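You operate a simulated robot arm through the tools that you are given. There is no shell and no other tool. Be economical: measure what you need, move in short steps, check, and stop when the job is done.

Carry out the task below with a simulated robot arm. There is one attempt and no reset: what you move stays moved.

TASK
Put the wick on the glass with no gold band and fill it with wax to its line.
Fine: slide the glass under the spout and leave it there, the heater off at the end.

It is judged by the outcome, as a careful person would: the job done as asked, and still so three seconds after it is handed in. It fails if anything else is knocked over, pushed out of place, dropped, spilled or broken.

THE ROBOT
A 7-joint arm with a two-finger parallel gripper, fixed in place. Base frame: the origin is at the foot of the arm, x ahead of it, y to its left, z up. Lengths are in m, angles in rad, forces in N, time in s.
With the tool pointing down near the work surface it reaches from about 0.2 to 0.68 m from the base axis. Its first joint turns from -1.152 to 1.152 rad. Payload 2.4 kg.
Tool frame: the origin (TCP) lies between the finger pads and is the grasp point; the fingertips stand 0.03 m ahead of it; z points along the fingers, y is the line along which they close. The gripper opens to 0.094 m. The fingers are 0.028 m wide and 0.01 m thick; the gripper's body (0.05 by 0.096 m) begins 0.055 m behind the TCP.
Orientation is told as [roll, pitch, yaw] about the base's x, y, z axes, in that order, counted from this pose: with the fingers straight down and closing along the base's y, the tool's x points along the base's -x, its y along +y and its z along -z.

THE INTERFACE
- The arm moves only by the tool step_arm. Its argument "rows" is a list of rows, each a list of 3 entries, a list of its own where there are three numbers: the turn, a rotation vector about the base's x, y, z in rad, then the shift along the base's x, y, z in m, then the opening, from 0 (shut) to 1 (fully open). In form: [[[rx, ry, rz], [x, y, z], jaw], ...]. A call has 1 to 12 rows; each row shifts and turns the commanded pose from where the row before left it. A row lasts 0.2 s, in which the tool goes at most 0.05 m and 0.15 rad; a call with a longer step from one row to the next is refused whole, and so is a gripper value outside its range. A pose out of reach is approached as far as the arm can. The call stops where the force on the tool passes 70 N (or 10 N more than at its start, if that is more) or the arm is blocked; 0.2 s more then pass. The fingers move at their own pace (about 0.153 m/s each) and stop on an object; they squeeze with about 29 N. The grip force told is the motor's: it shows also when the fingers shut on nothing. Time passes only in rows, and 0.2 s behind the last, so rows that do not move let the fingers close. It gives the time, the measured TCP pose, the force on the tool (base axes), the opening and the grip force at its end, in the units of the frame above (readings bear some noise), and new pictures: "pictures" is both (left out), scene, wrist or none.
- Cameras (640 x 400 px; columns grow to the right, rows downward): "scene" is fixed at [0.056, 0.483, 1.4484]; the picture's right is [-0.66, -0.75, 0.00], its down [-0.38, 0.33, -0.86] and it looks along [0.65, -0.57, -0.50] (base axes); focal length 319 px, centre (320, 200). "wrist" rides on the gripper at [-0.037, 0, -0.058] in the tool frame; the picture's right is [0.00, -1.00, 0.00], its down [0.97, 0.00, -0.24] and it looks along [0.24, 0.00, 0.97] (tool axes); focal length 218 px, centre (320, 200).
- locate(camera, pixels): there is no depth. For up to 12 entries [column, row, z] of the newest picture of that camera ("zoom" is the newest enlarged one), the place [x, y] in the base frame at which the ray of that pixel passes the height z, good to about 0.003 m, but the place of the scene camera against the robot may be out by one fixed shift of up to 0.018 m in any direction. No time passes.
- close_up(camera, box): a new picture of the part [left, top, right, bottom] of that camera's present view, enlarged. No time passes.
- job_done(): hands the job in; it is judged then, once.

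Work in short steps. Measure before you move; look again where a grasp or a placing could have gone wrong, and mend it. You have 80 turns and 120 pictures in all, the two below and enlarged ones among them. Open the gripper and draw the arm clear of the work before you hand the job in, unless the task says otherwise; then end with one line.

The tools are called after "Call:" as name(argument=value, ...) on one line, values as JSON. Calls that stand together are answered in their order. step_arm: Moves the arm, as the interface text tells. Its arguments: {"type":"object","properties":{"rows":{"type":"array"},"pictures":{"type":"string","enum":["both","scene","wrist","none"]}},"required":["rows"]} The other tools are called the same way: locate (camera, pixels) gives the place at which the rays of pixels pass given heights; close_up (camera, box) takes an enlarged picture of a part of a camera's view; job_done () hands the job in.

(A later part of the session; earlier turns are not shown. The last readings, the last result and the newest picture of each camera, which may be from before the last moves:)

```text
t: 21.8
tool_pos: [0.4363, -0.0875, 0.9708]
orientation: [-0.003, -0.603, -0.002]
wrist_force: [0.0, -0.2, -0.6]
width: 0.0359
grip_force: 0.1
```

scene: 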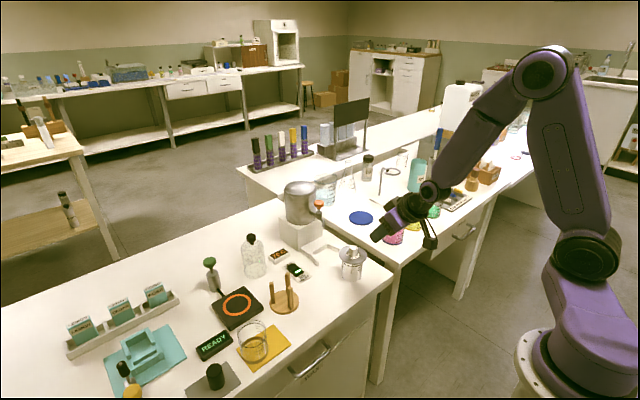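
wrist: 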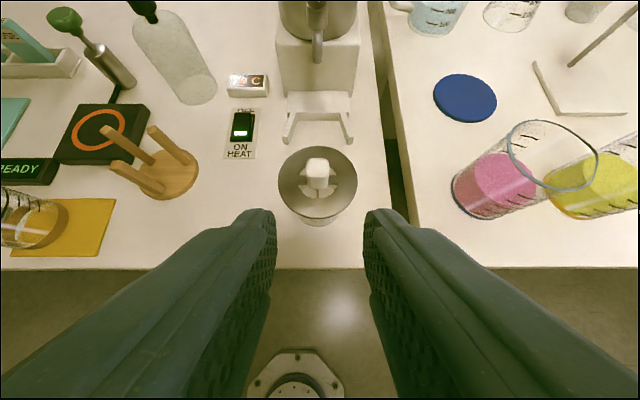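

Pose reached cleanly. I lower to z≈0.797 in front of the glass.

Call:
step_arm(rows=[[[0, 0, 0], [0, 0.002, -0.045], 0.38], [[0, 0, 0], [0, 0, -0.045], 0.38], [[0, 0, 0], [0, 0, -0.045], 0.38], [[0, 0, 0], [0, 0, -0.03], 0.38], [[0, 0, 0], [0, 0, -0.009], 0.38], [[0, 0, 0], [0, 0, 0], 0.38]], pictures="both")

Call:
close_up(camera="scene", box=[310, 180, 430, 300])

```text
t: 23.2
tool_pos: [0.4361, -0.0823, 0.7985]
orientation: [-0.003, -0.603, 0.002]
wrist_force: [-0.1, -0.3, -0.5]
width: 0.0358
grip_force: 0.1
```

scene: 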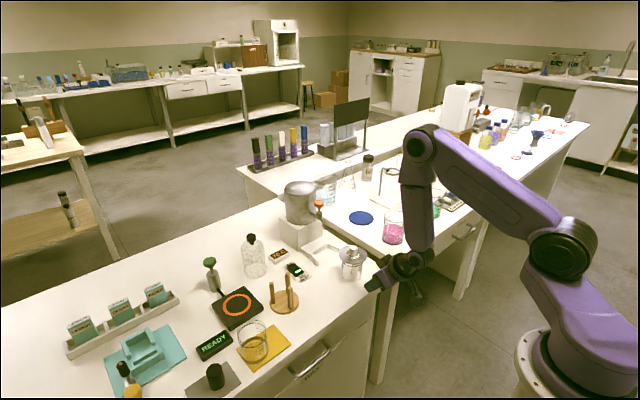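
wrist: 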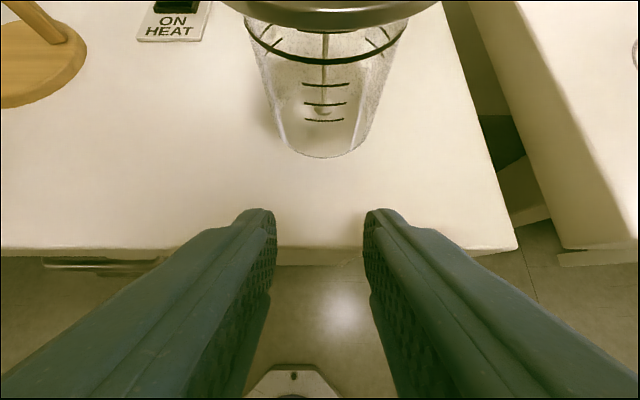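

```text
3.33 times, centred on (370, 240) of scene
```

zoom: 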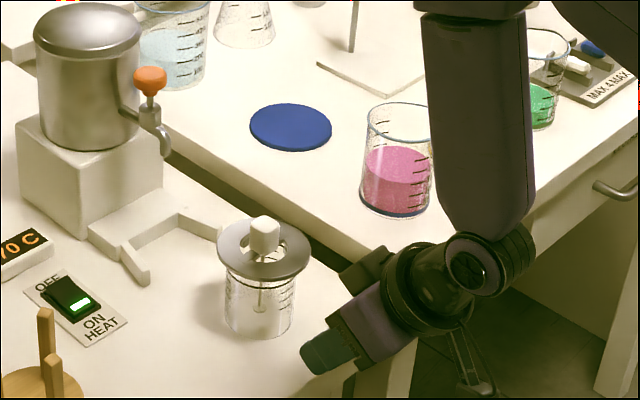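

Glass centre is at column ~325; I shift -0.003 in y and advance slowly to contact and begin the push.

Call:
step_arm(rows=[[[0, 0, 0], [0.015, -0.003, 0], 0.38], [[0, 0, 0], [0.015, 0, 0], 0.38], [[0, 0, 0], [0.006, 0, 0], 0.38], [[0, 0, 0], [0.005, 0, 0], 0.38], [[0, 0, 0], [0.005, 0, 0], 0.38], [[0, 0, 0], [0.005, 0, 0], 0.38], [[0, 0, 0], [0.005, 0, 0], 0.38], [[0, 0, 0], [0.005, 0, 0], 0.38], [[0, 0, 0], [0.005, 0, 0], 0.38]], pictures="wrist")

Call:
close_up(camera="scene", box=[310, 180, 430, 300])

```text
t: 25.2
tool_pos: [0.5017, -0.0888, 0.7974]
orientation: [-0.002, -0.601, 0.002]
wrist_force: [-0.7, 0.1, 0.0]
width: 0.036
grip_force: 0.4
```

wrist: 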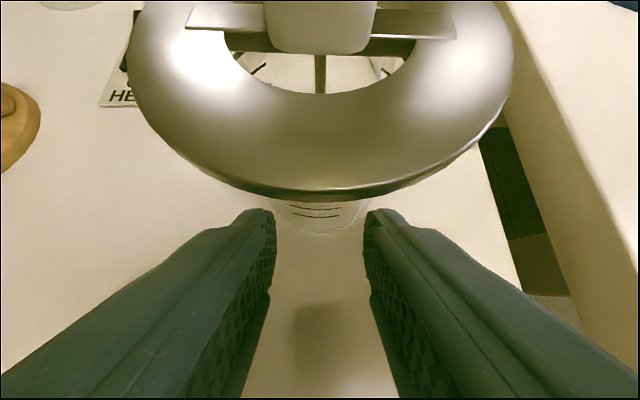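

```text
3.33 times, centred on (370, 240) of scene
```

zoom: 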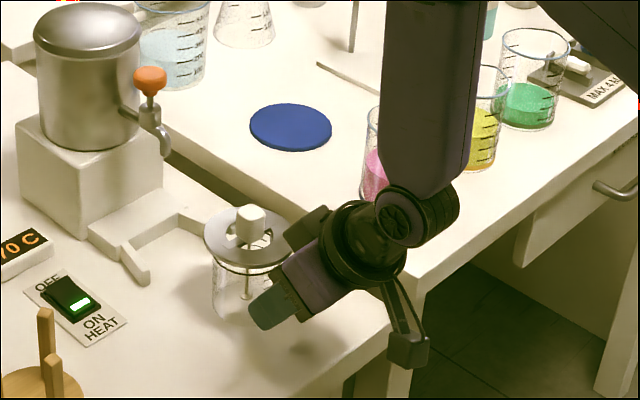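

Glass is sliding nicely with the wick steady. I continue, drifting y by +4 mm toward the fork's centre.

Call:
step_arm(rows=[[[0, 0, 0], [0.006, 0.0005, 0], 0.38], [[0, 0, 0], [0.006, 0.0005, 0], 0.38], [[0, 0, 0], [0.006, 0.0005, 0], 0.38], [[0, 0, 0], [0.006, 0.0005, 0], 0.38], [[0, 0, 0], [0.006, 0.0005, 0], 0.38], [[0, 0, 0], [0.006, 0.0005, 0], 0.38], [[0, 0, 0], [0.006, 0.0005, 0], 0.38], [[0, 0, 0], [0.006, 0.0005, 0], 0.38], [[0, 0, 0], [0.006, 0, 0], 0.38]], pictures="wrist")

Call:
close_up(camera="scene", box=[280, 180, 400, 300])

```text
t: 27.2
tool_pos: [0.5557, -0.0834, 0.7986]
orientation: [-0.002, -0.602, 0.001]
wrist_force: [-1.6, 0.2, -0.2]
width: 0.0361
grip_force: 0.1
```

wrist: 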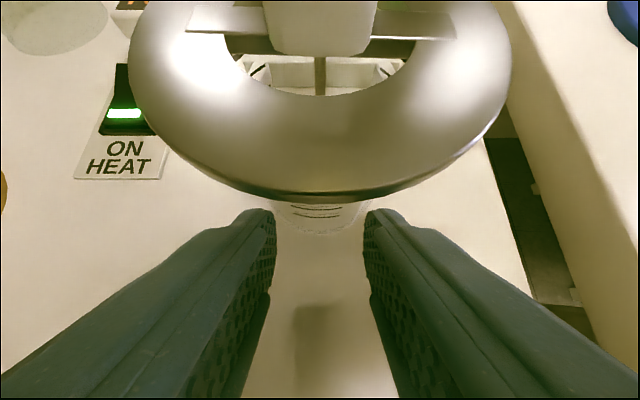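

```text
3.33 times, centred on (340, 240) of scene
```

zoom: 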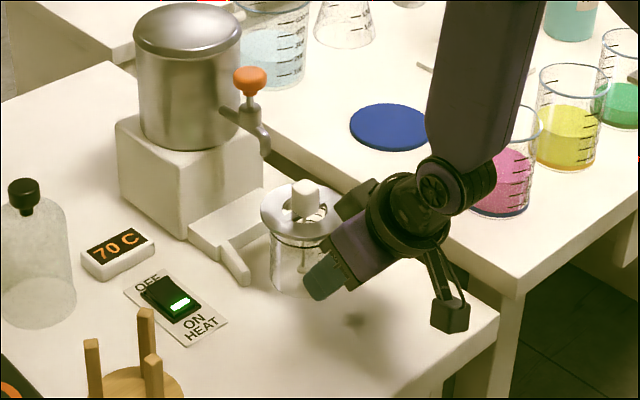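

Glass now enters the fork; ~0.04 m remain. Continue with small steps, then check.

Call:
step_arm(rows=[[[0, 0, 0], [0.005, 0, 0], 0.38], [[0, 0, 0], [0.005, 0, 0], 0.38], [[0, 0, 0], [0.005, 0, 0], 0.38], [[0, 0, 0], [0.005, 0, 0], 0.38], [[0, 0, 0], [0.005, 0, 0], 0.38], [[0, 0, 0], [0.004, 0, 0], 0.38]], pictures="wrist")

Call:
close_up(camera="scene", box=[280, 180, 400, 300])

```text
t: 28.6
tool_pos: [0.5851, -0.0857, 0.7978]
orientation: [-0.002, -0.603, 0.0]
wrist_force: [-1.2, -0.5, 0.4]
width: 0.0362
grip_force: 0.2
```

wrist: 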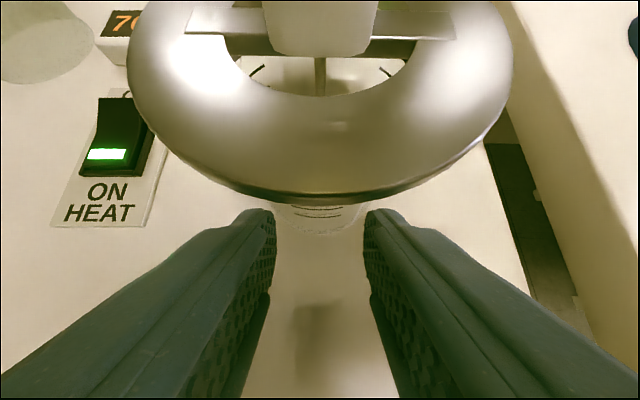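

```text
3.33 times, centred on (340, 240) of scene
```

zoom: 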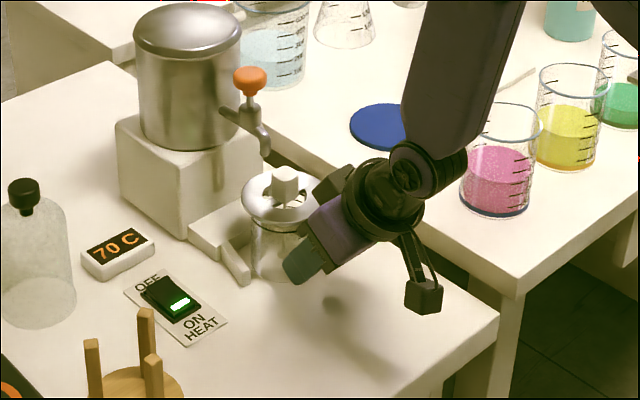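

Call:
step_arm(rows=[[[0, 0, 0], [0.003, 0, 0], 0.38], [[0, 0, 0], [0.003, 0, 0], 0.38], [[0, 0, 0], [0.002, 0, 0], 0.38]], pictures="none")

Call:
step_arm(rows=[[[0, 0, 0], [0.002, 0, 0], 0.38]], pictures="none")

Call:
close_up(camera="scene", box=[290, 180, 370, 280])

```text
t: 29.4
tool_pos: [0.5936, -0.0842, 0.7976]
orientation: [-0.001, -0.602, 0.001]
wrist_force: [-0.6, 0.5, 0.6]
width: 0.0362
grip_force: 0.4
```

```text
t: 29.8
tool_pos: [0.5943, -0.0838, 0.7984]
orientation: [-0.002, -0.603, 0.002]
wrist_force: [-0.5, -0.6, 0.6]
width: 0.0361
grip_force: 0.6
```

```text
4.00 times, centred on (330, 230) of scene
```

zoom: 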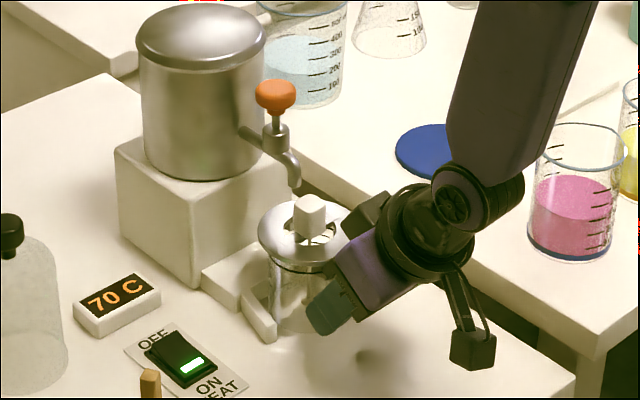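

Spout tip now right beside the handle's back. A few more 1.5 mm steps until the stop is felt.

Call:
step_arm(rows=[[[0, 0, 0], [0.0015, 0, 0], 0.38], [[0, 0, 0], [0.0015, 0, 0], 0.38]], pictures="none")

Call:
step_arm(rows=[[[0, 0, 0], [0.0015, 0, 0], 0.38], [[0, 0, 0], [0, 0, 0], 0.38]], pictures="none")

Call:
close_up(camera="scene", box=[290, 180, 370, 280])

```text
t: 30.4
tool_pos: [0.5974, -0.0842, 0.7975]
orientation: [-0.001, -0.599, -0.001]
wrist_force: [-3.9, -1.2, 0.7]
width: 0.0364
grip_force: 0.8
```

```text
t: 31.0
tool_pos: [0.5998, -0.0839, 0.797]
orientation: [-0.003, -0.599, 0.001]
wrist_force: [-11.3, -1.7, 3.1]
width: 0.0384
grip_force: 2.1
```

```text
4.00 times, centred on (330, 230) of scene
```

zoom: 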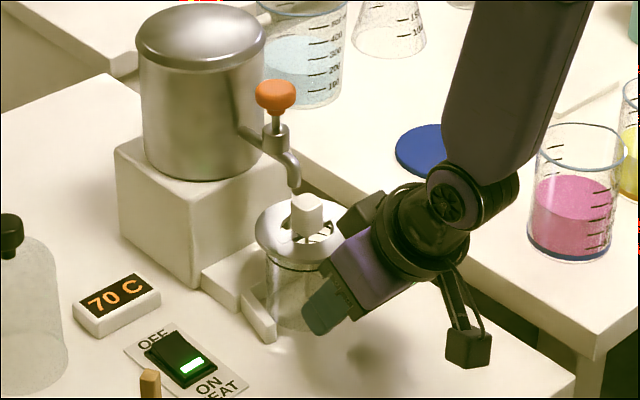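

Stop felt (11 N). I back away along -x, then rise with the tool still pitched for a view.

Call:
step_arm(rows=[[[0, 0, 0], [-0.005, 0, 0], 0.38], [[0, 0, 0], [-0.02, 0, 0], 0.38], [[0, 0, 0], [-0.04, 0, 0], 0.38], [[0, 0, 0], [-0.04, 0, 0.01], 0.38], [[0, 0, 0], [-0.03, 0, 0.03], 0.38], [[0, 0, 0], [-0.03, 0, 0.04], 0.38], [[0, 0, 0], [0, 0, 0], 0.38]], pictures="both")

Call:
close_up(camera="wrist", box=[240, 0, 400, 160])

Call:
close_up(camera="scene", box=[290, 180, 370, 280])

```text
t: 32.6
tool_pos: [0.4349, -0.0837, 0.8778]
orientation: [-0.002, -0.604, 0.001]
wrist_force: [0.1, 0.6, -0.4]
width: 0.036
grip_force: 0.0
```

scene: 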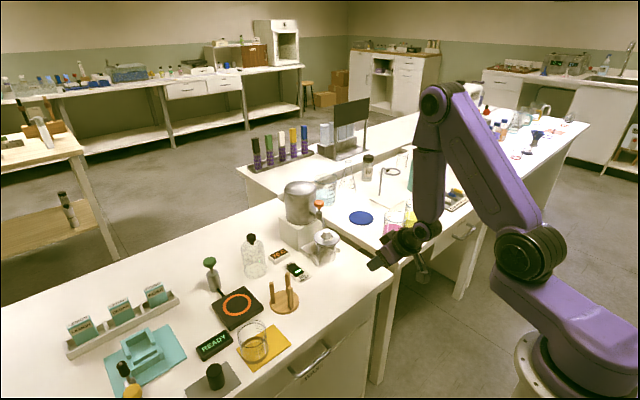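
wrist: 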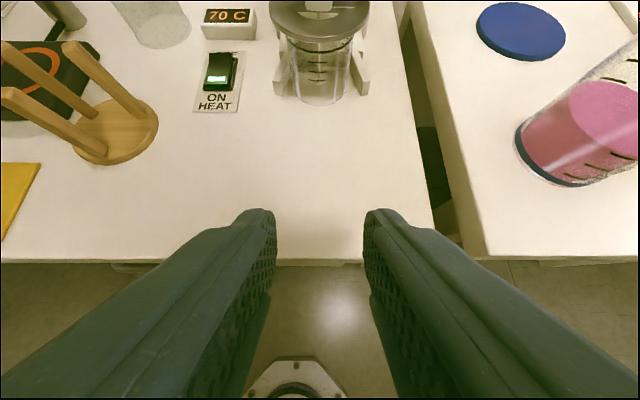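

```text
2.50 times, centred on (320, 80) of wrist
```

zoom: 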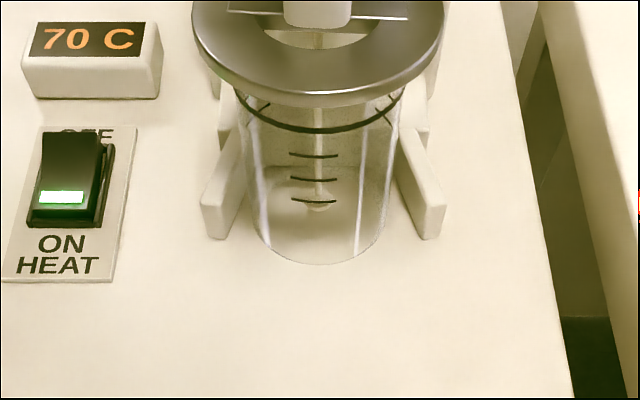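

```text
4.00 times, centred on (330, 230) of scene
```

zoom: 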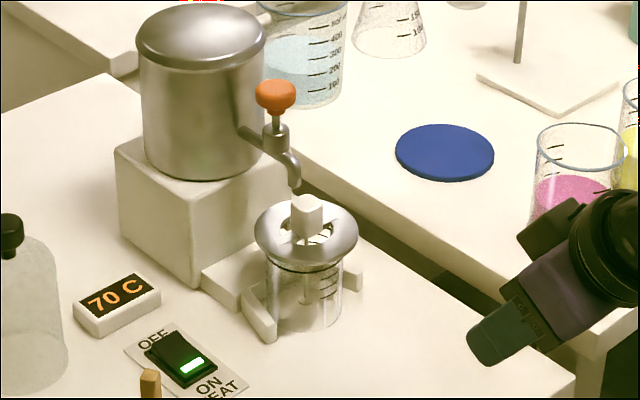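

Glass sits in the fork, wick intact, spout above the hole. Now I inspect the tap knob closely.

Call:
close_up(camera="scene", box=[304, 190, 334, 232])

Call:
step_arm(rows=[[[0, 0, 0], [0, 0, 0.04], 0.38], [[0, 0, 0], [0.02, 0, 0.04], 0.38], [[0, 0, 0], [0.02, 0, 0.03], 0.38], [[0, 0, 0], [0.02, 0, 0.02], 0.38], [[0, 0, 0], [0, 0, 0], 0.38]], pictures="wrist")

Call:
close_up(camera="wrist", box=[240, 0, 400, 160])

```text
9.52 times, centred on (319, 211) of scene
```

zoom: 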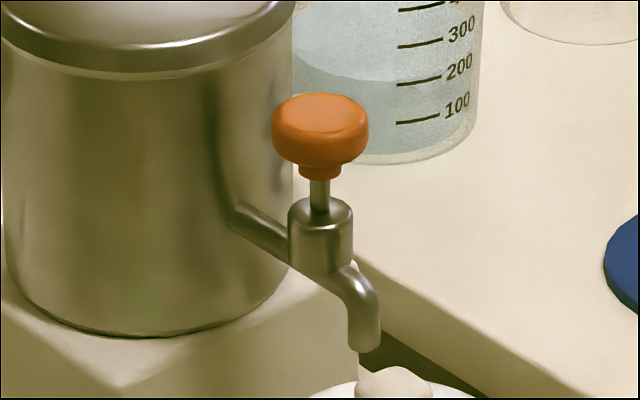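

```text
t: 33.8
tool_pos: [0.4952, -0.0826, 1.0072]
orientation: [-0.003, -0.603, 0.001]
wrist_force: [0.5, 0.2, -0.2]
width: 0.0356
grip_force: 0.1
```

wrist: 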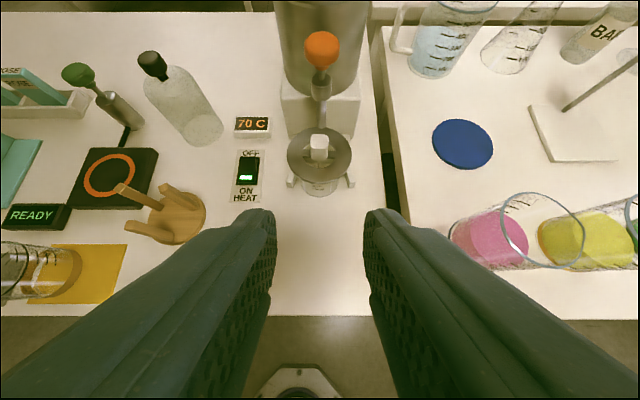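

```text
2.50 times, centred on (320, 80) of wrist
```

zoom: 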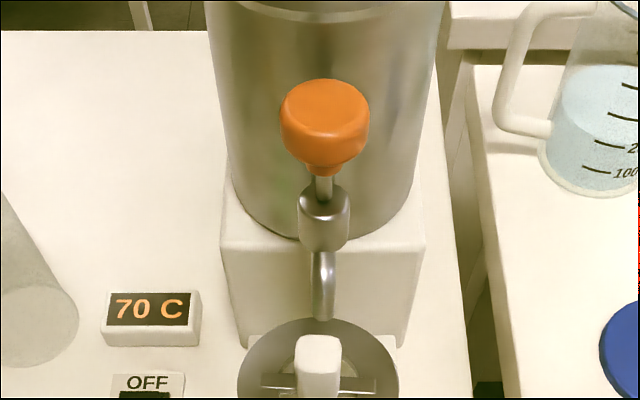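

The tap is a round plunger knob on an exposed stem – a press-to-pour valve. I triangulate the knob with a more vertical view.

Call:
locate(camera="wrist", pixels=[[322.4, 41.2, 0.93], [322.4, 41.2, 0.94], [322.4, 41.2, 0.95], [322.4, 41.2, 0.96], [321, 128, 0.86], [321, 128, 0.87], [319, 139, 0.862], [320, 4, 1.0]])

Call:
step_arm(rows=[[[0, 0.15, 0], [0.02, 0, 0.03], 0.1], [[0, 0.15, 0], [0.02, 0, 0.03], 0.1], [[0, 0.15, 0], [0.02, 0, 0.015], 0.1], [[0, 0.15, 0], [0.02, 0, 0], 0.1], [[0, 0, 0], [0, 0, 0], 0.1]], pictures="wrist")

Call:
close_up(camera="wrist", box=[240, 0, 400, 160])

```text
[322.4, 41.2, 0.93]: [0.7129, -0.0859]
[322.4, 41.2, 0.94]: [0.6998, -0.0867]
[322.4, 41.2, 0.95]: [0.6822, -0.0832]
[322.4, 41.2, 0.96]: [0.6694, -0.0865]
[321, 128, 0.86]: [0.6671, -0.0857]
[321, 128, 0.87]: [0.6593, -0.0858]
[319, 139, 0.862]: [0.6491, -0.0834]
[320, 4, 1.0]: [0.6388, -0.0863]
```

```text
t: 35.0
tool_pos: [0.5754, -0.083, 1.0829]
orientation: [-0.002, -0.002, 0.002]
wrist_force: [0.1, -0.5, 0.0]
width: 0.0092
grip_force: 0.0
```

wrist: 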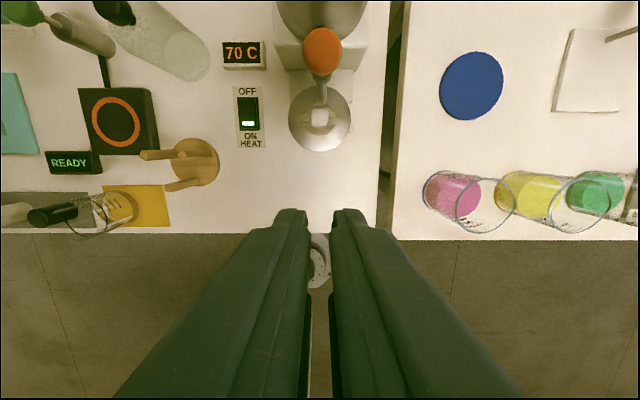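

```text
2.50 times, centred on (320, 80) of wrist
```

zoom: 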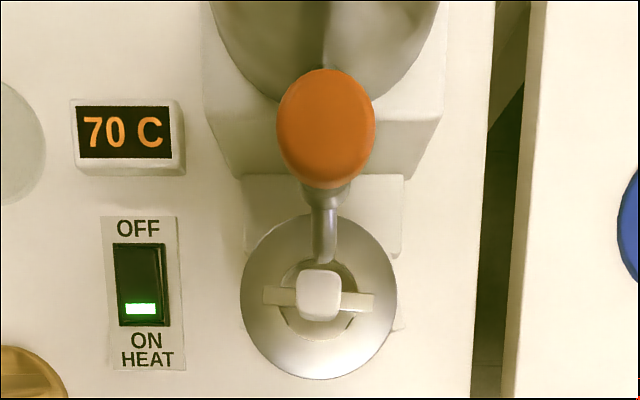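

The outlet projects ~13 mm behind the ring centre, i.e. into the gap in the hole; knob top is ≈(0.683,-0.085,0.952). With fingers closed and vertical I go over the knob at x≈0.674 (keeping clear of the pot).

Call:
step_arm(rows=[[[0, 0, 0], [0.03, -0.001, 0], 0], [[0, 0, 0], [0.03, -0.001, 0], 0], [[0, 0, 0], [0.039, 0, 0], 0], [[0, 0, 0], [0, 0, -0.04], 0], [[0, 0, 0], [0, 0, -0.035], 0], [[0, 0, 0], [0, 0, -0.01], 0], [[0, 0, 0], [0, 0, 0], 0]], pictures="both")

Call:
close_up(camera="scene", box=[280, 160, 370, 280])

```text
t: 36.6
tool_pos: [0.6658, -0.0859, 1.0005]
orientation: [-0.002, -0.001, 0.001]
wrist_force: [-1.2, -0.3, -0.3]
width: 0.0003
grip_force: 28.7
out of reach, approached as far as the arm can: row 3
```

scene: 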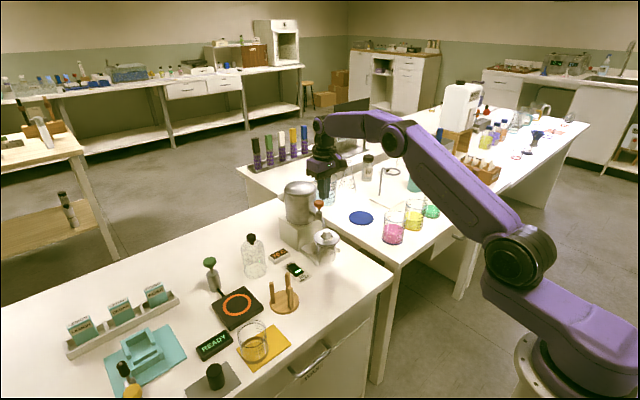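
wrist: 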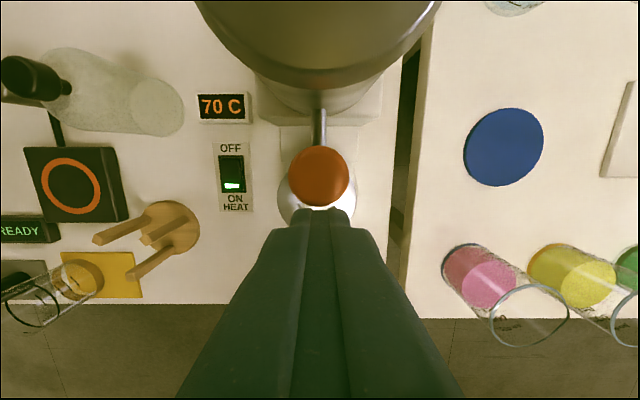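

```text
3.33 times, centred on (325, 220) of scene
```

zoom: 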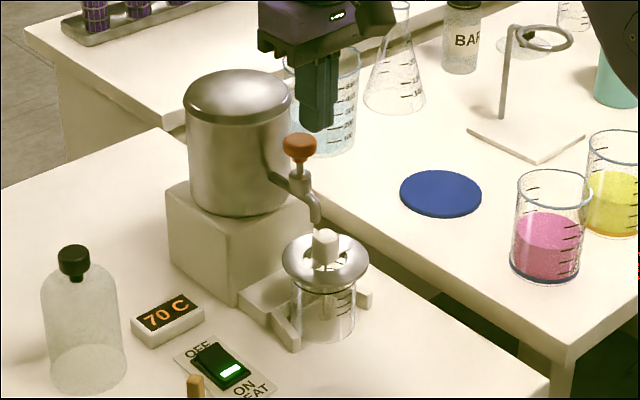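

Knob axis appears at x≈0.688. I lower slightly to z≈0.99 and extend further in x.

Call:
step_arm(rows=[[[0, 0, 0], [0, 0, -0.01], 0], [[0, 0, 0], [0.015, 0, 0], 0], [[0, 0, 0], [0, 0, 0], 0]], pictures="wrist")

Call:
close_up(camera="scene", box=[290, 170, 350, 270])

```text
t: 37.4
tool_pos: [0.6792, -0.0855, 0.9876]
orientation: [-0.001, -0.001, 0.002]
wrist_force: [0.3, -0.7, -0.3]
width: 0.0001
grip_force: 29.1
```

wrist: 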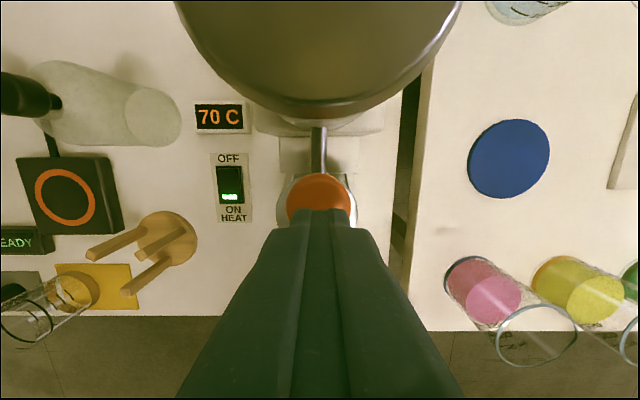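

```text
4.00 times, centred on (320, 220) of scene
```

zoom: 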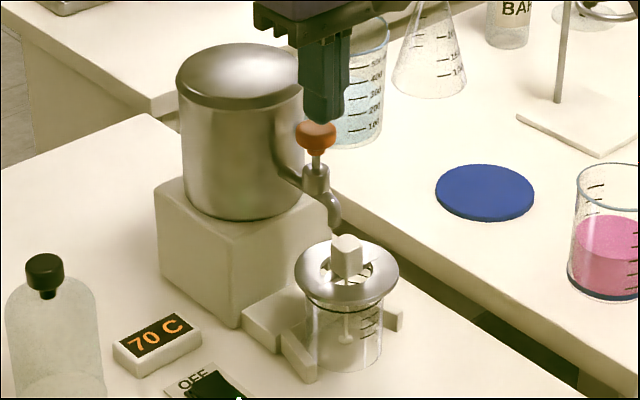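

Fingertips are over the knob. I press in small steps watching the force.

Call:
step_arm(rows=[[[0, 0, 0], [0, 0, -0.004], 0], [[0, 0, 0], [0, 0, -0.003], 0]], pictures="none")

Call:
step_arm(rows=[[[0, 0, 0], [0, 0, -0.003], 0]], pictures="none")

Call:
close_up(camera="scene", box=[290, 170, 350, 270])

```text
t: 38.0
tool_pos: [0.6805, -0.0863, 0.9797]
orientation: [-0.002, -0.002, 0.001]
wrist_force: [0.0, 0.6, 0.4]
width: 0.0
grip_force: 29.4
```

```text
t: 38.4
tool_pos: [0.6795, -0.0857, 0.9776]
orientation: [-0.002, -0.003, 0.002]
wrist_force: [0.7, 0.1, 0.3]
width: 0.0
grip_force: 28.9
```

```text
4.00 times, centred on (320, 220) of scene
```

zoom: 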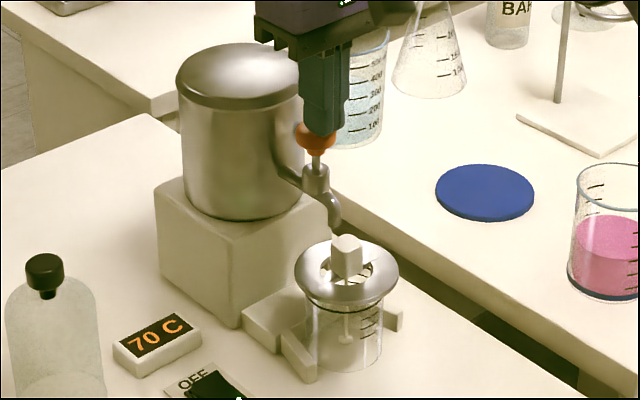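

Call:
step_arm(rows=[[[0, 0, 0], [0, 0, -0.003], 0]], pictures="none")

Call:
step_arm(rows=[[[0, 0, 0], [0, 0, -0.003], 0]], pictures="wrist")

Call:
close_up(camera="scene", box=[300, 185, 340, 245])

```text
t: 38.8
tool_pos: [0.6795, -0.0871, 0.9749]
orientation: [0.0, -0.003, 0.001]
wrist_force: [-0.4, -0.2, 0.6]
width: 0.0
grip_force: 28.7
```

```text
t: 39.2
tool_pos: [0.6786, -0.0859, 0.9714]
orientation: [-0.003, -0.003, 0.002]
wrist_force: [0.3, -0.1, 2.4]
width: 0.0001
grip_force: 29.1
```

wrist: 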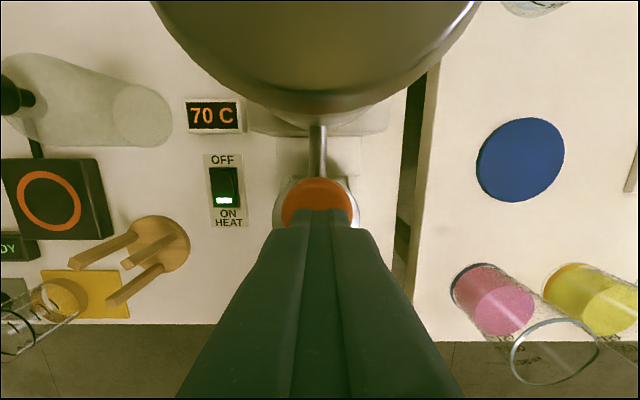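

```text
6.67 times, centred on (320, 215) of scene
```

zoom: 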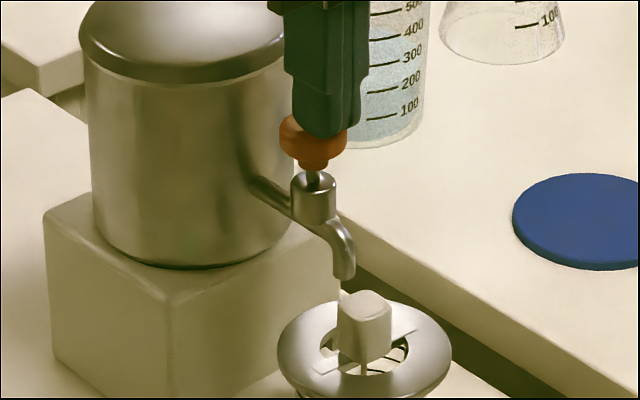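

The knob is going down (2.4 N) and something thin appears below the spout; I check the glass for wax.

Call:
close_up(camera="scene", box=[305, 215, 350, 270])

```text
7.27 times, centred on (328, 242) of scene
```

zoom: 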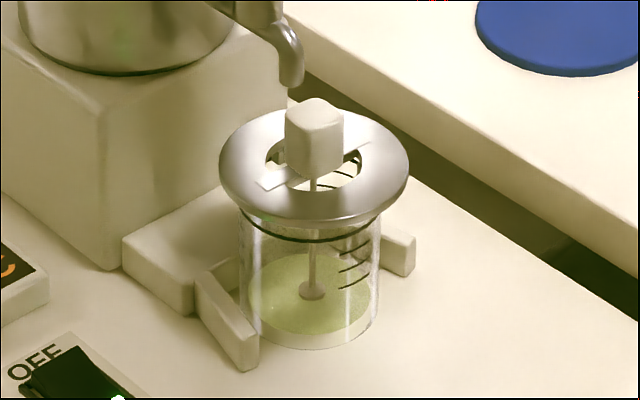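

Wax is flowing into the glass (level ~1 cm). I hold one short row and measure the rate.

Call:
step_arm(rows=[[[0, 0, 0], [0, 0, 0], 0]], pictures="none")

Call:
close_up(camera="scene", box=[305, 215, 350, 270])

```text
t: 39.6
tool_pos: [0.6787, -0.086, 0.9718]
orientation: [-0.001, -0.004, 0.003]
wrist_force: [1.8, -0.3, 2.9]
width: 0.0
grip_force: 29.0
```

```text
7.27 times, centred on (328, 242) of scene
```

zoom: 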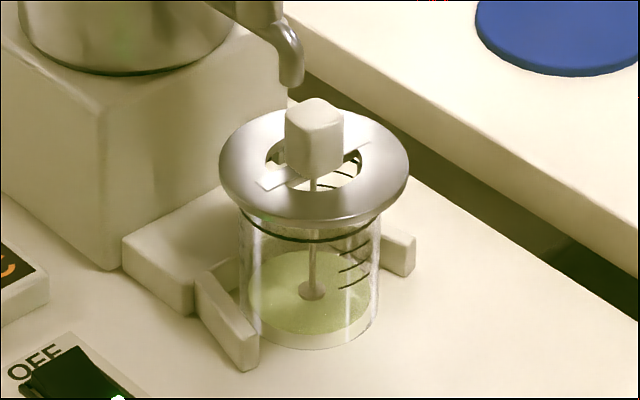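

Rate is slow (~2–3 zoom px per 0.4 s). I hold longer and re-measure.

Call:
step_arm(rows=[[[0, 0, 0], [0, 0, 0], 0], [[0, 0, 0], [0, 0, 0], 0], [[0, 0, 0], [0, 0, 0], 0], [[0, 0, 0], [0, 0, 0], 0], [[0, 0, 0], [0, 0, 0], 0], [[0, 0, 0], [0, 0, 0], 0], [[0, 0, 0], [0, 0, 0], 0]], pictures="none")

Call:
close_up(camera="scene", box=[305, 215, 350, 270])

```text
t: 41.2
tool_pos: [0.6789, -0.0868, 0.9725]
orientation: [-0.002, -0.003, 0.002]
wrist_force: [1.3, 0.2, 2.9]
width: 0.0
grip_force: 29.0
```

```text
7.27 times, centred on (328, 242) of scene
```

zoom: 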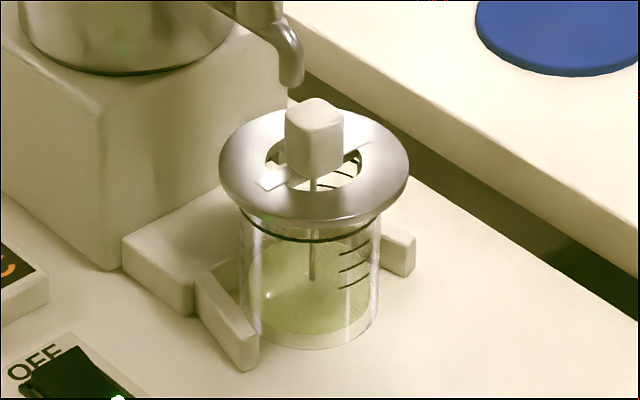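

Wick now enters the wax surface at row ~280 in this view; the line's centre would be around row ~205. Continue holding.

Call:
step_arm(rows=[[[0, 0, 0], [0, 0, 0], 0], [[0, 0, 0], [0, 0, 0], 0], [[0, 0, 0], [0, 0, 0], 0], [[0, 0, 0], [0, 0, 0], 0], [[0, 0, 0], [0, 0, 0], 0], [[0, 0, 0], [0, 0, 0], 0], [[0, 0, 0], [0, 0, 0], 0]], pictures="none")

Call:
close_up(camera="scene", box=[313, 230, 343, 268])

```text
t: 42.8
tool_pos: [0.6797, -0.0861, 0.9723]
orientation: [-0.001, -0.004, 0.003]
wrist_force: [0.9, 0.1, 2.1]
width: 0.0
grip_force: 29.2
```

```text
10.53 times, centred on (328, 249) of scene
```

zoom: 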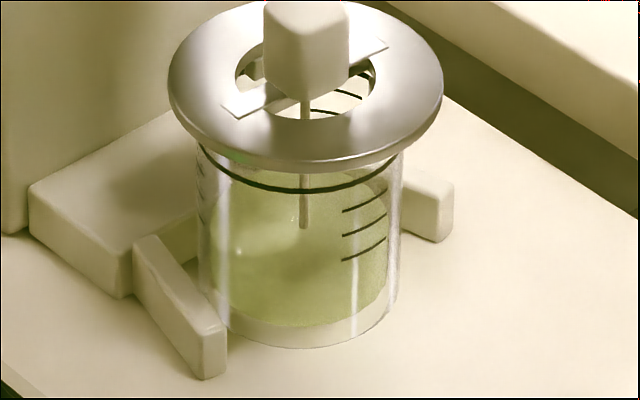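

Level (wick entry row ≈251.7 in scene) rises ≈0.85 px/s; the line centre is ≈242.2, so ~10 s remain. Hold for 2.6 s and check the rate.

Call:
step_arm(rows=[[[0, 0, 0], [0, 0, 0], 0], [[0, 0, 0], [0, 0, 0], 0], [[0, 0, 0], [0, 0, 0], 0], [[0, 0, 0], [0, 0, 0], 0], [[0, 0, 0], [0, 0, 0], 0], [[0, 0, 0], [0, 0, 0], 0], [[0, 0, 0], [0, 0, 0], 0], [[0, 0, 0], [0, 0, 0], 0], [[0, 0, 0], [0, 0, 0], 0], [[0, 0, 0], [0, 0, 0], 0], [[0, 0, 0], [0, 0, 0], 0], [[0, 0, 0], [0, 0, 0], 0]], pictures="none")

Call:
close_up(camera="scene", box=[313, 230, 343, 268])

```text
t: 45.4
tool_pos: [0.6788, -0.0849, 0.972]
orientation: [-0.002, -0.003, 0.001]
wrist_force: [-1.0, -0.4, 3.3]
width: 0.0
grip_force: 29.2
```

```text
10.53 times, centred on (328, 249) of scene
```

zoom: 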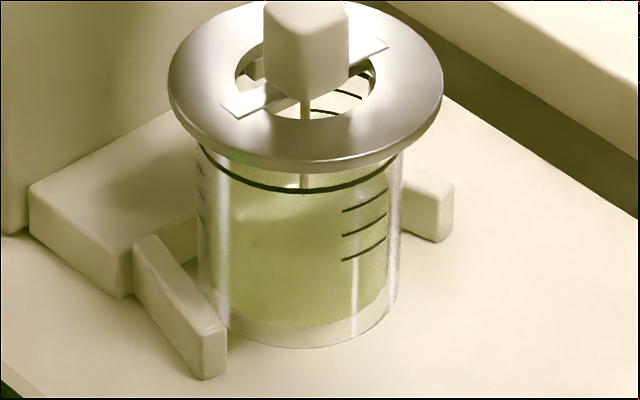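

Rate is now ~15 zoom px/s; ~60 px remain. I hold about 1.4 s more and check again.

Call:
step_arm(rows=[[[0, 0, 0], [0, 0, 0], 0], [[0, 0, 0], [0, 0, 0], 0], [[0, 0, 0], [0, 0, 0], 0], [[0, 0, 0], [0, 0, 0], 0], [[0, 0, 0], [0, 0, 0], 0], [[0, 0, 0], [0, 0, 0], 0]], pictures="none")

Call:
close_up(camera="scene", box=[316, 236, 340, 264])

```text
t: 46.8
tool_pos: [0.6796, -0.0864, 0.9723]
orientation: [-0.002, -0.004, 0.002]
wrist_force: [-0.6, -0.5, 2.6]
width: 0.0
grip_force: 28.9
```

```text
14.29 times, centred on (328, 250) of scene
```

zoom: 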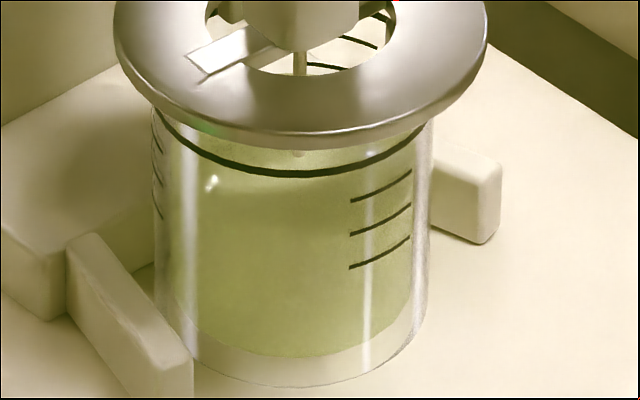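

Front edge is ambiguous from here, so I release the plunger and inspect the level from the front with the wrist camera.

Call:
step_arm(rows=[[[0, 0, 0], [0, 0, 0.02], 0], [[0, 0, 0], [-0.02, 0, 0.03], 0], [[0, 0, 0], [-0.05, 0, 0.0], 0], [[0, 0, 0], [-0.05, 0, 0], 0], [[0, -0.15, 0], [-0.05, 0, 0], 0], [[0, -0.15, 0], [-0.05, 0, -0.02], 0], [[0, -0.15, 0], [-0.03, 0, -0.04], 0], [[0, -0.15, 0], [0, 0, -0.05], 0], [[0, 0, 0], [0.01, 0, -0.04], 0], [[0, 0, 0], [0, 0, 0], 0]], pictures="wrist")

Call:
close_up(camera="scene", box=[316, 236, 340, 264])

Call:
close_up(camera="wrist", box=[270, 0, 370, 120])

```text
refused: row 6 steps farther than a row can; nothing moved
```

```text
14.29 times, centred on (328, 250) of scene
```

zoom: 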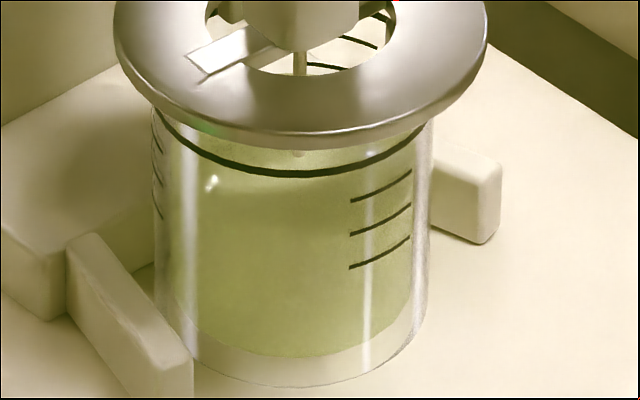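

```text
3.33 times, centred on (320, 60) of wrist
```

zoom: 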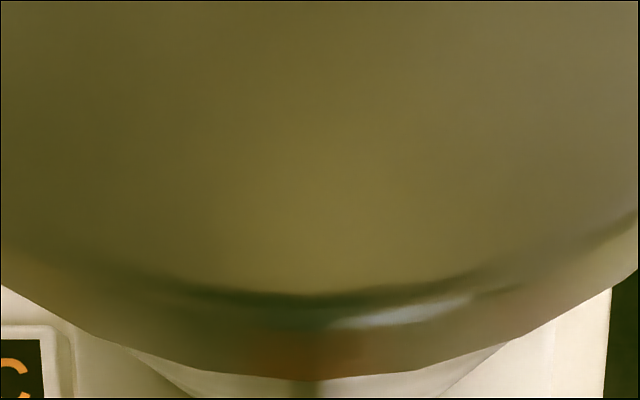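

The call was refused for step size (no time passed). Resending with smaller steps.

Call:
step_arm(rows=[[[0, 0, 0], [0, 0, 0.02], 0], [[0, 0, 0], [-0.02, 0, 0.03], 0], [[0, 0, 0], [-0.049, 0, 0.0], 0], [[0, 0, 0], [-0.049, 0, 0], 0], [[0, -0.15, 0], [-0.049, 0, 0], 0], [[0, -0.15, 0], [-0.045, 0, -0.02], 0], [[0, -0.15, 0], [-0.025, 0, -0.04], 0], [[0, -0.15, 0], [0, 0, -0.049], 0], [[0, 0, 0], [0, 0, -0.045], 0], [[0, 0, 0], [0, 0, 0], 0]], pictures="wrist")

Call:
close_up(camera="scene", box=[316, 236, 340, 264])

Call:
close_up(camera="wrist", box=[270, 0, 370, 120])

```text
t: 49.0
tool_pos: [0.4477, -0.0882, 0.8709]
orientation: [0.001, -0.602, 0.003]
wrist_force: [1.0, 0.2, -0.6]
width: 0.0
grip_force: 29.0
out of reach, approached as far as the arm can: row 7
```

wrist: 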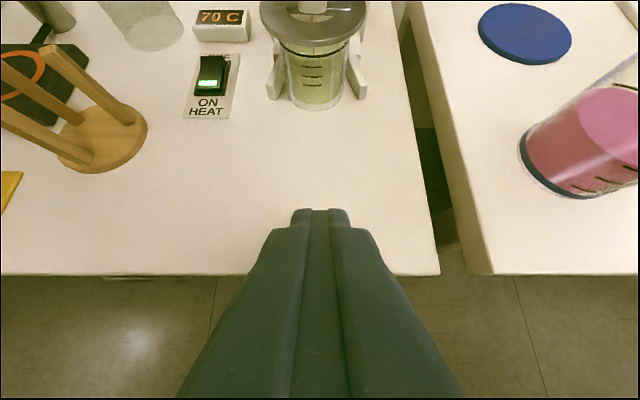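

```text
14.29 times, centred on (328, 250) of scene
```

zoom: 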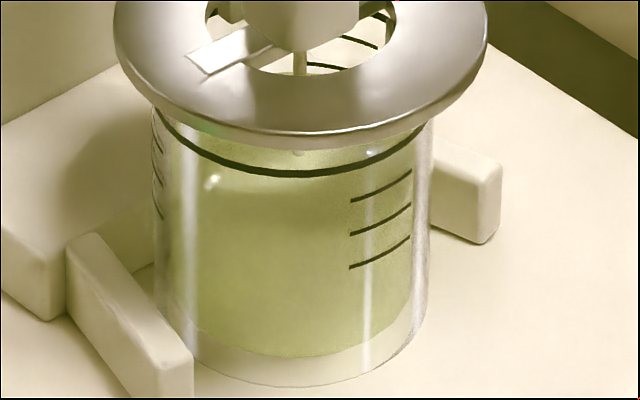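

```text
3.33 times, centred on (320, 60) of wrist
```

zoom: 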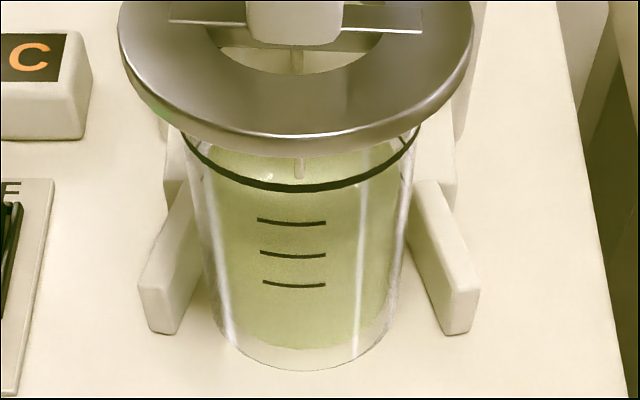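

The level vs line isn't clear at this angle. I pitch more and go lower to view the glass nearly side-on.

Call:
step_arm(rows=[[[0, -0.1, 0], [0, 0.002, -0.015], 0], [[0, -0.1, 0], [0, 0, -0.015], 0], [[0, -0.1, 0], [0, 0, -0.01], 0], [[0, 0, 0], [0, 0, 0], 0]], pictures="wrist")

Call:
close_up(camera="wrist", box=[260, 0, 380, 120])

```text
t: 50.0
tool_pos: [0.447, -0.0846, 0.833]
orientation: [-0.001, -0.904, 0.002]
wrist_force: [0.0, -0.6, -0.5]
width: 0.0001
grip_force: 28.9
```

wrist: 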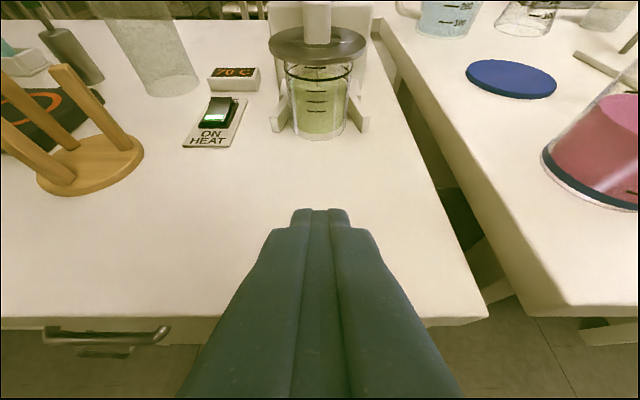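

```text
3.33 times, centred on (320, 60) of wrist
```

zoom: 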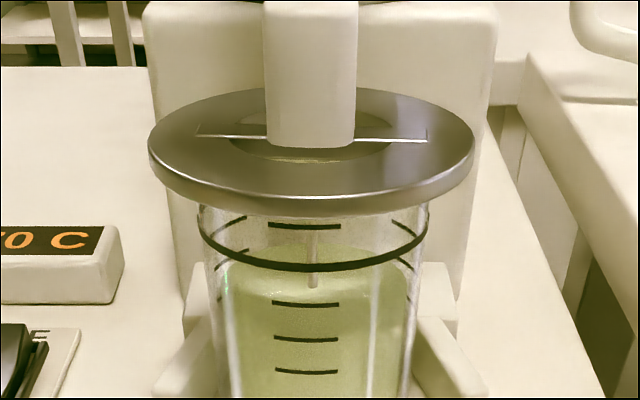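

Side-on view is clear: the wick enters the wax at row ~288 while the line's centre plane is ~226, so ~17 mm (≈4–5 s of flow) remain. I return over the knob.

Call:
step_arm(rows=[[[0, 0.15, 0], [0, 0, 0.035], 0], [[0, 0.15, 0], [0, 0, 0.035], 0], [[0, 0.15, 0], [0, 0, 0.035], 0], [[0, 0.15, 0], [0.01, 0, 0.035], 0], [[0, 0.15, 0], [0.03, 0, 0.025], 0], [[0, 0.15, 0], [0.04, 0, 0], 0], [[0, 0, 0], [0.045, 0, 0], 0], [[0, 0, 0], [0.045, 0, 0], 0], [[0, 0, 0], [0.035, 0, -0.005], 0], [[0, 0, 0], [0, 0, 0], 0]], pictures="none")

```text
t: 52.2
tool_pos: [0.6503, -0.0851, 0.9918]
orientation: [-0.003, -0.002, 0.002]
wrist_force: [-0.2, -0.7, 0.2]
width: 0.0
grip_force: 28.5
```

Call:
step_arm(rows=[[[0, 0, 0], [0.015, 0, -0.003], 0], [[0, 0, 0], [0.014, 0, -0.003], 0], [[0, 0, 0], [0, 0, -0.006], 0], [[0, 0, 0], [0, 0, 0], 0]], pictures="none")

```text
t: 53.2
tool_pos: [0.6798, -0.0868, 0.9814]
orientation: [-0.002, -0.002, 0.001]
wrist_force: [-0.9, 0.7, -0.5]
width: 0.0002
grip_force: 29.4
```

Call:
step_arm(rows=[[[0, 0, 0], [0, 0, -0.01], 0], [[0, 0, 0], [0, 0, 0], 0], [[0, 0, 0], [0, 0, 0], 0], [[0, 0, 0], [0, 0, 0], 0], [[0, 0, 0], [0, 0, 0], 0], [[0, 0, 0], [0, 0, 0], 0], [[0, 0, 0], [0, 0, 0], 0], [[0, 0, 0], [0, 0, 0], 0], [[0, 0, 0], [0, 0, 0], 0], [[0, 0, 0], [0, 0, 0], 0], [[0, 0, 0], [0, 0, 0], 0]], pictures="none")

Call:
close_up(camera="scene", box=[316, 236, 340, 264])

```text
t: 55.6
tool_pos: [0.6802, -0.0866, 0.9701]
orientation: [-0.001, -0.004, 0.001]
wrist_force: [1.2, -0.9, 3.8]
width: 0.0
grip_force: 29.2
```

```text
14.29 times, centred on (328, 250) of scene
```

zoom: 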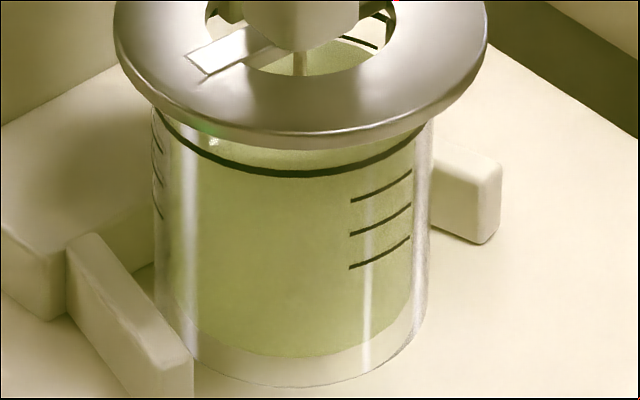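

Back edge of the wax now shows through the hole at row ~42 and should reach ~6: roughly 9 mm left. I hold ~1.4 s more, then lift off and inspect side-on.

Call:
step_arm(rows=[[[0, 0, 0], [0, 0, 0], 0], [[0, 0, 0], [0, 0, 0], 0], [[0, 0, 0], [0, 0, 0], 0], [[0, 0, 0], [0, 0, 0], 0], [[0, 0, 0], [0, 0, 0], 0], [[0, 0, 0], [0, 0, 0], 0], [[0, 0, 0], [0, 0, 0.02], 0], [[0, 0, 0], [-0.03, 0, 0.02], 0], [[0, 0, 0], [-0.049, 0, 0], 0], [[0, 0, 0], [-0.049, 0, 0], 0], [[0, 0, 0], [-0.045, 0, 0], 0]], pictures="none")

Call:
step_arm(rows=[[[0, -0.15, 0], [-0.03, 0, -0.01], 0], [[0, -0.15, 0], [-0.02, 0, -0.03], 0], [[0, -0.15, 0], [-0.01, 0, -0.035], 0], [[0, -0.15, 0], [0, 0, -0.035], 0], [[0, -0.15, 0], [0, 0, -0.035], 0], [[0, -0.15, 0], [0, 0, -0.03], 0], [[0, 0, 0], [0, 0, 0], 0]], pictures="none")

Call:
close_up(camera="wrist", box=[260, 0, 380, 120])

Call:
close_up(camera="scene", box=[316, 236, 340, 264])

```text
t: 58.0
tool_pos: [0.5066, -0.0869, 1.0117]
orientation: [-0.002, -0.005, 0.002]
wrist_force: [-1.6, 0.2, 0.4]
width: 0.0
grip_force: 29.2
```

```text
t: 59.6
tool_pos: [0.4547, -0.0896, 0.845]
orientation: [0.0, -0.904, 0.001]
wrist_force: [0.6, -0.2, -0.6]
width: 0.0002
grip_force: 28.9
out of reach, approached as far as the arm can: row 3
```

```text
3.33 times, centred on (320, 60) of wrist
```

zoom: 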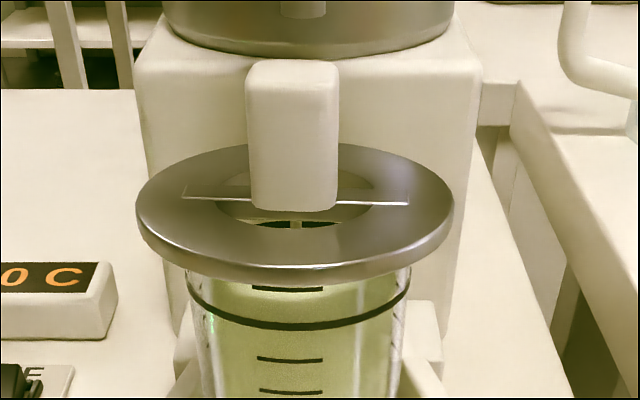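

```text
14.29 times, centred on (328, 250) of scene
```

zoom: 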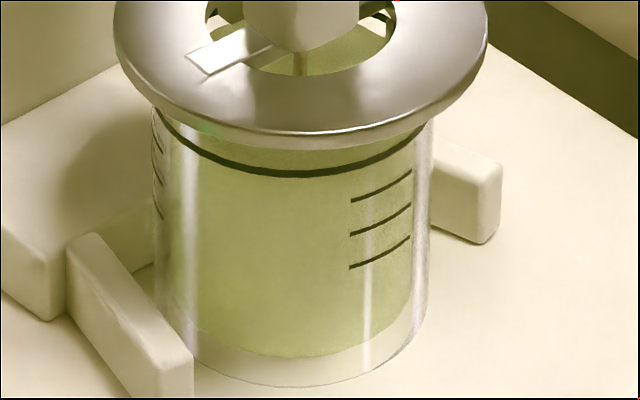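

I need a flatter view, so I lower ~4 cm and pitch slightly more.

Call:
step_arm(rows=[[[0, -0.08, 0], [-0.01, 0.002, -0.015], 0], [[0, -0.08, 0], [-0.01, 0.002, -0.015], 0], [[0, 0, 0], [0, 0, -0.012], 0], [[0, 0, 0], [0, 0, 0], 0]], pictures="none")

Call:
close_up(camera="wrist", box=[270, 20, 370, 140])

```text
t: 60.6
tool_pos: [0.4355, -0.0866, 0.803]
orientation: [0.0, -1.064, 0.0]
wrist_force: [-0.6, 0.8, 0.0]
width: 0.0002
grip_force: 28.8
```

```text
3.33 times, centred on (320, 80) of wrist
```

zoom: 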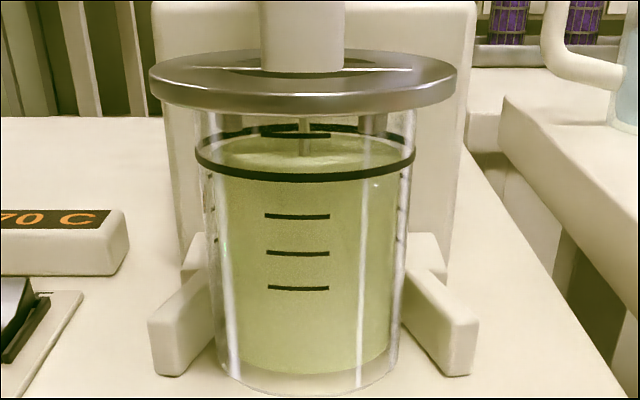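

Excellent view; I enlarge the line area.

Call:
close_up(camera="wrist", box=[295, 45, 355, 95])

```text
8.00 times, centred on (325, 70) of wrist
```

zoom: 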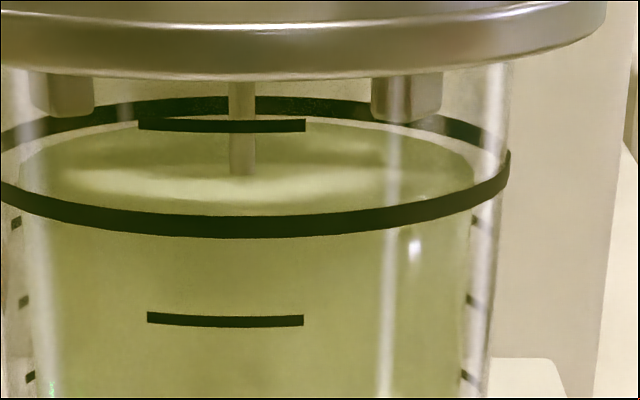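

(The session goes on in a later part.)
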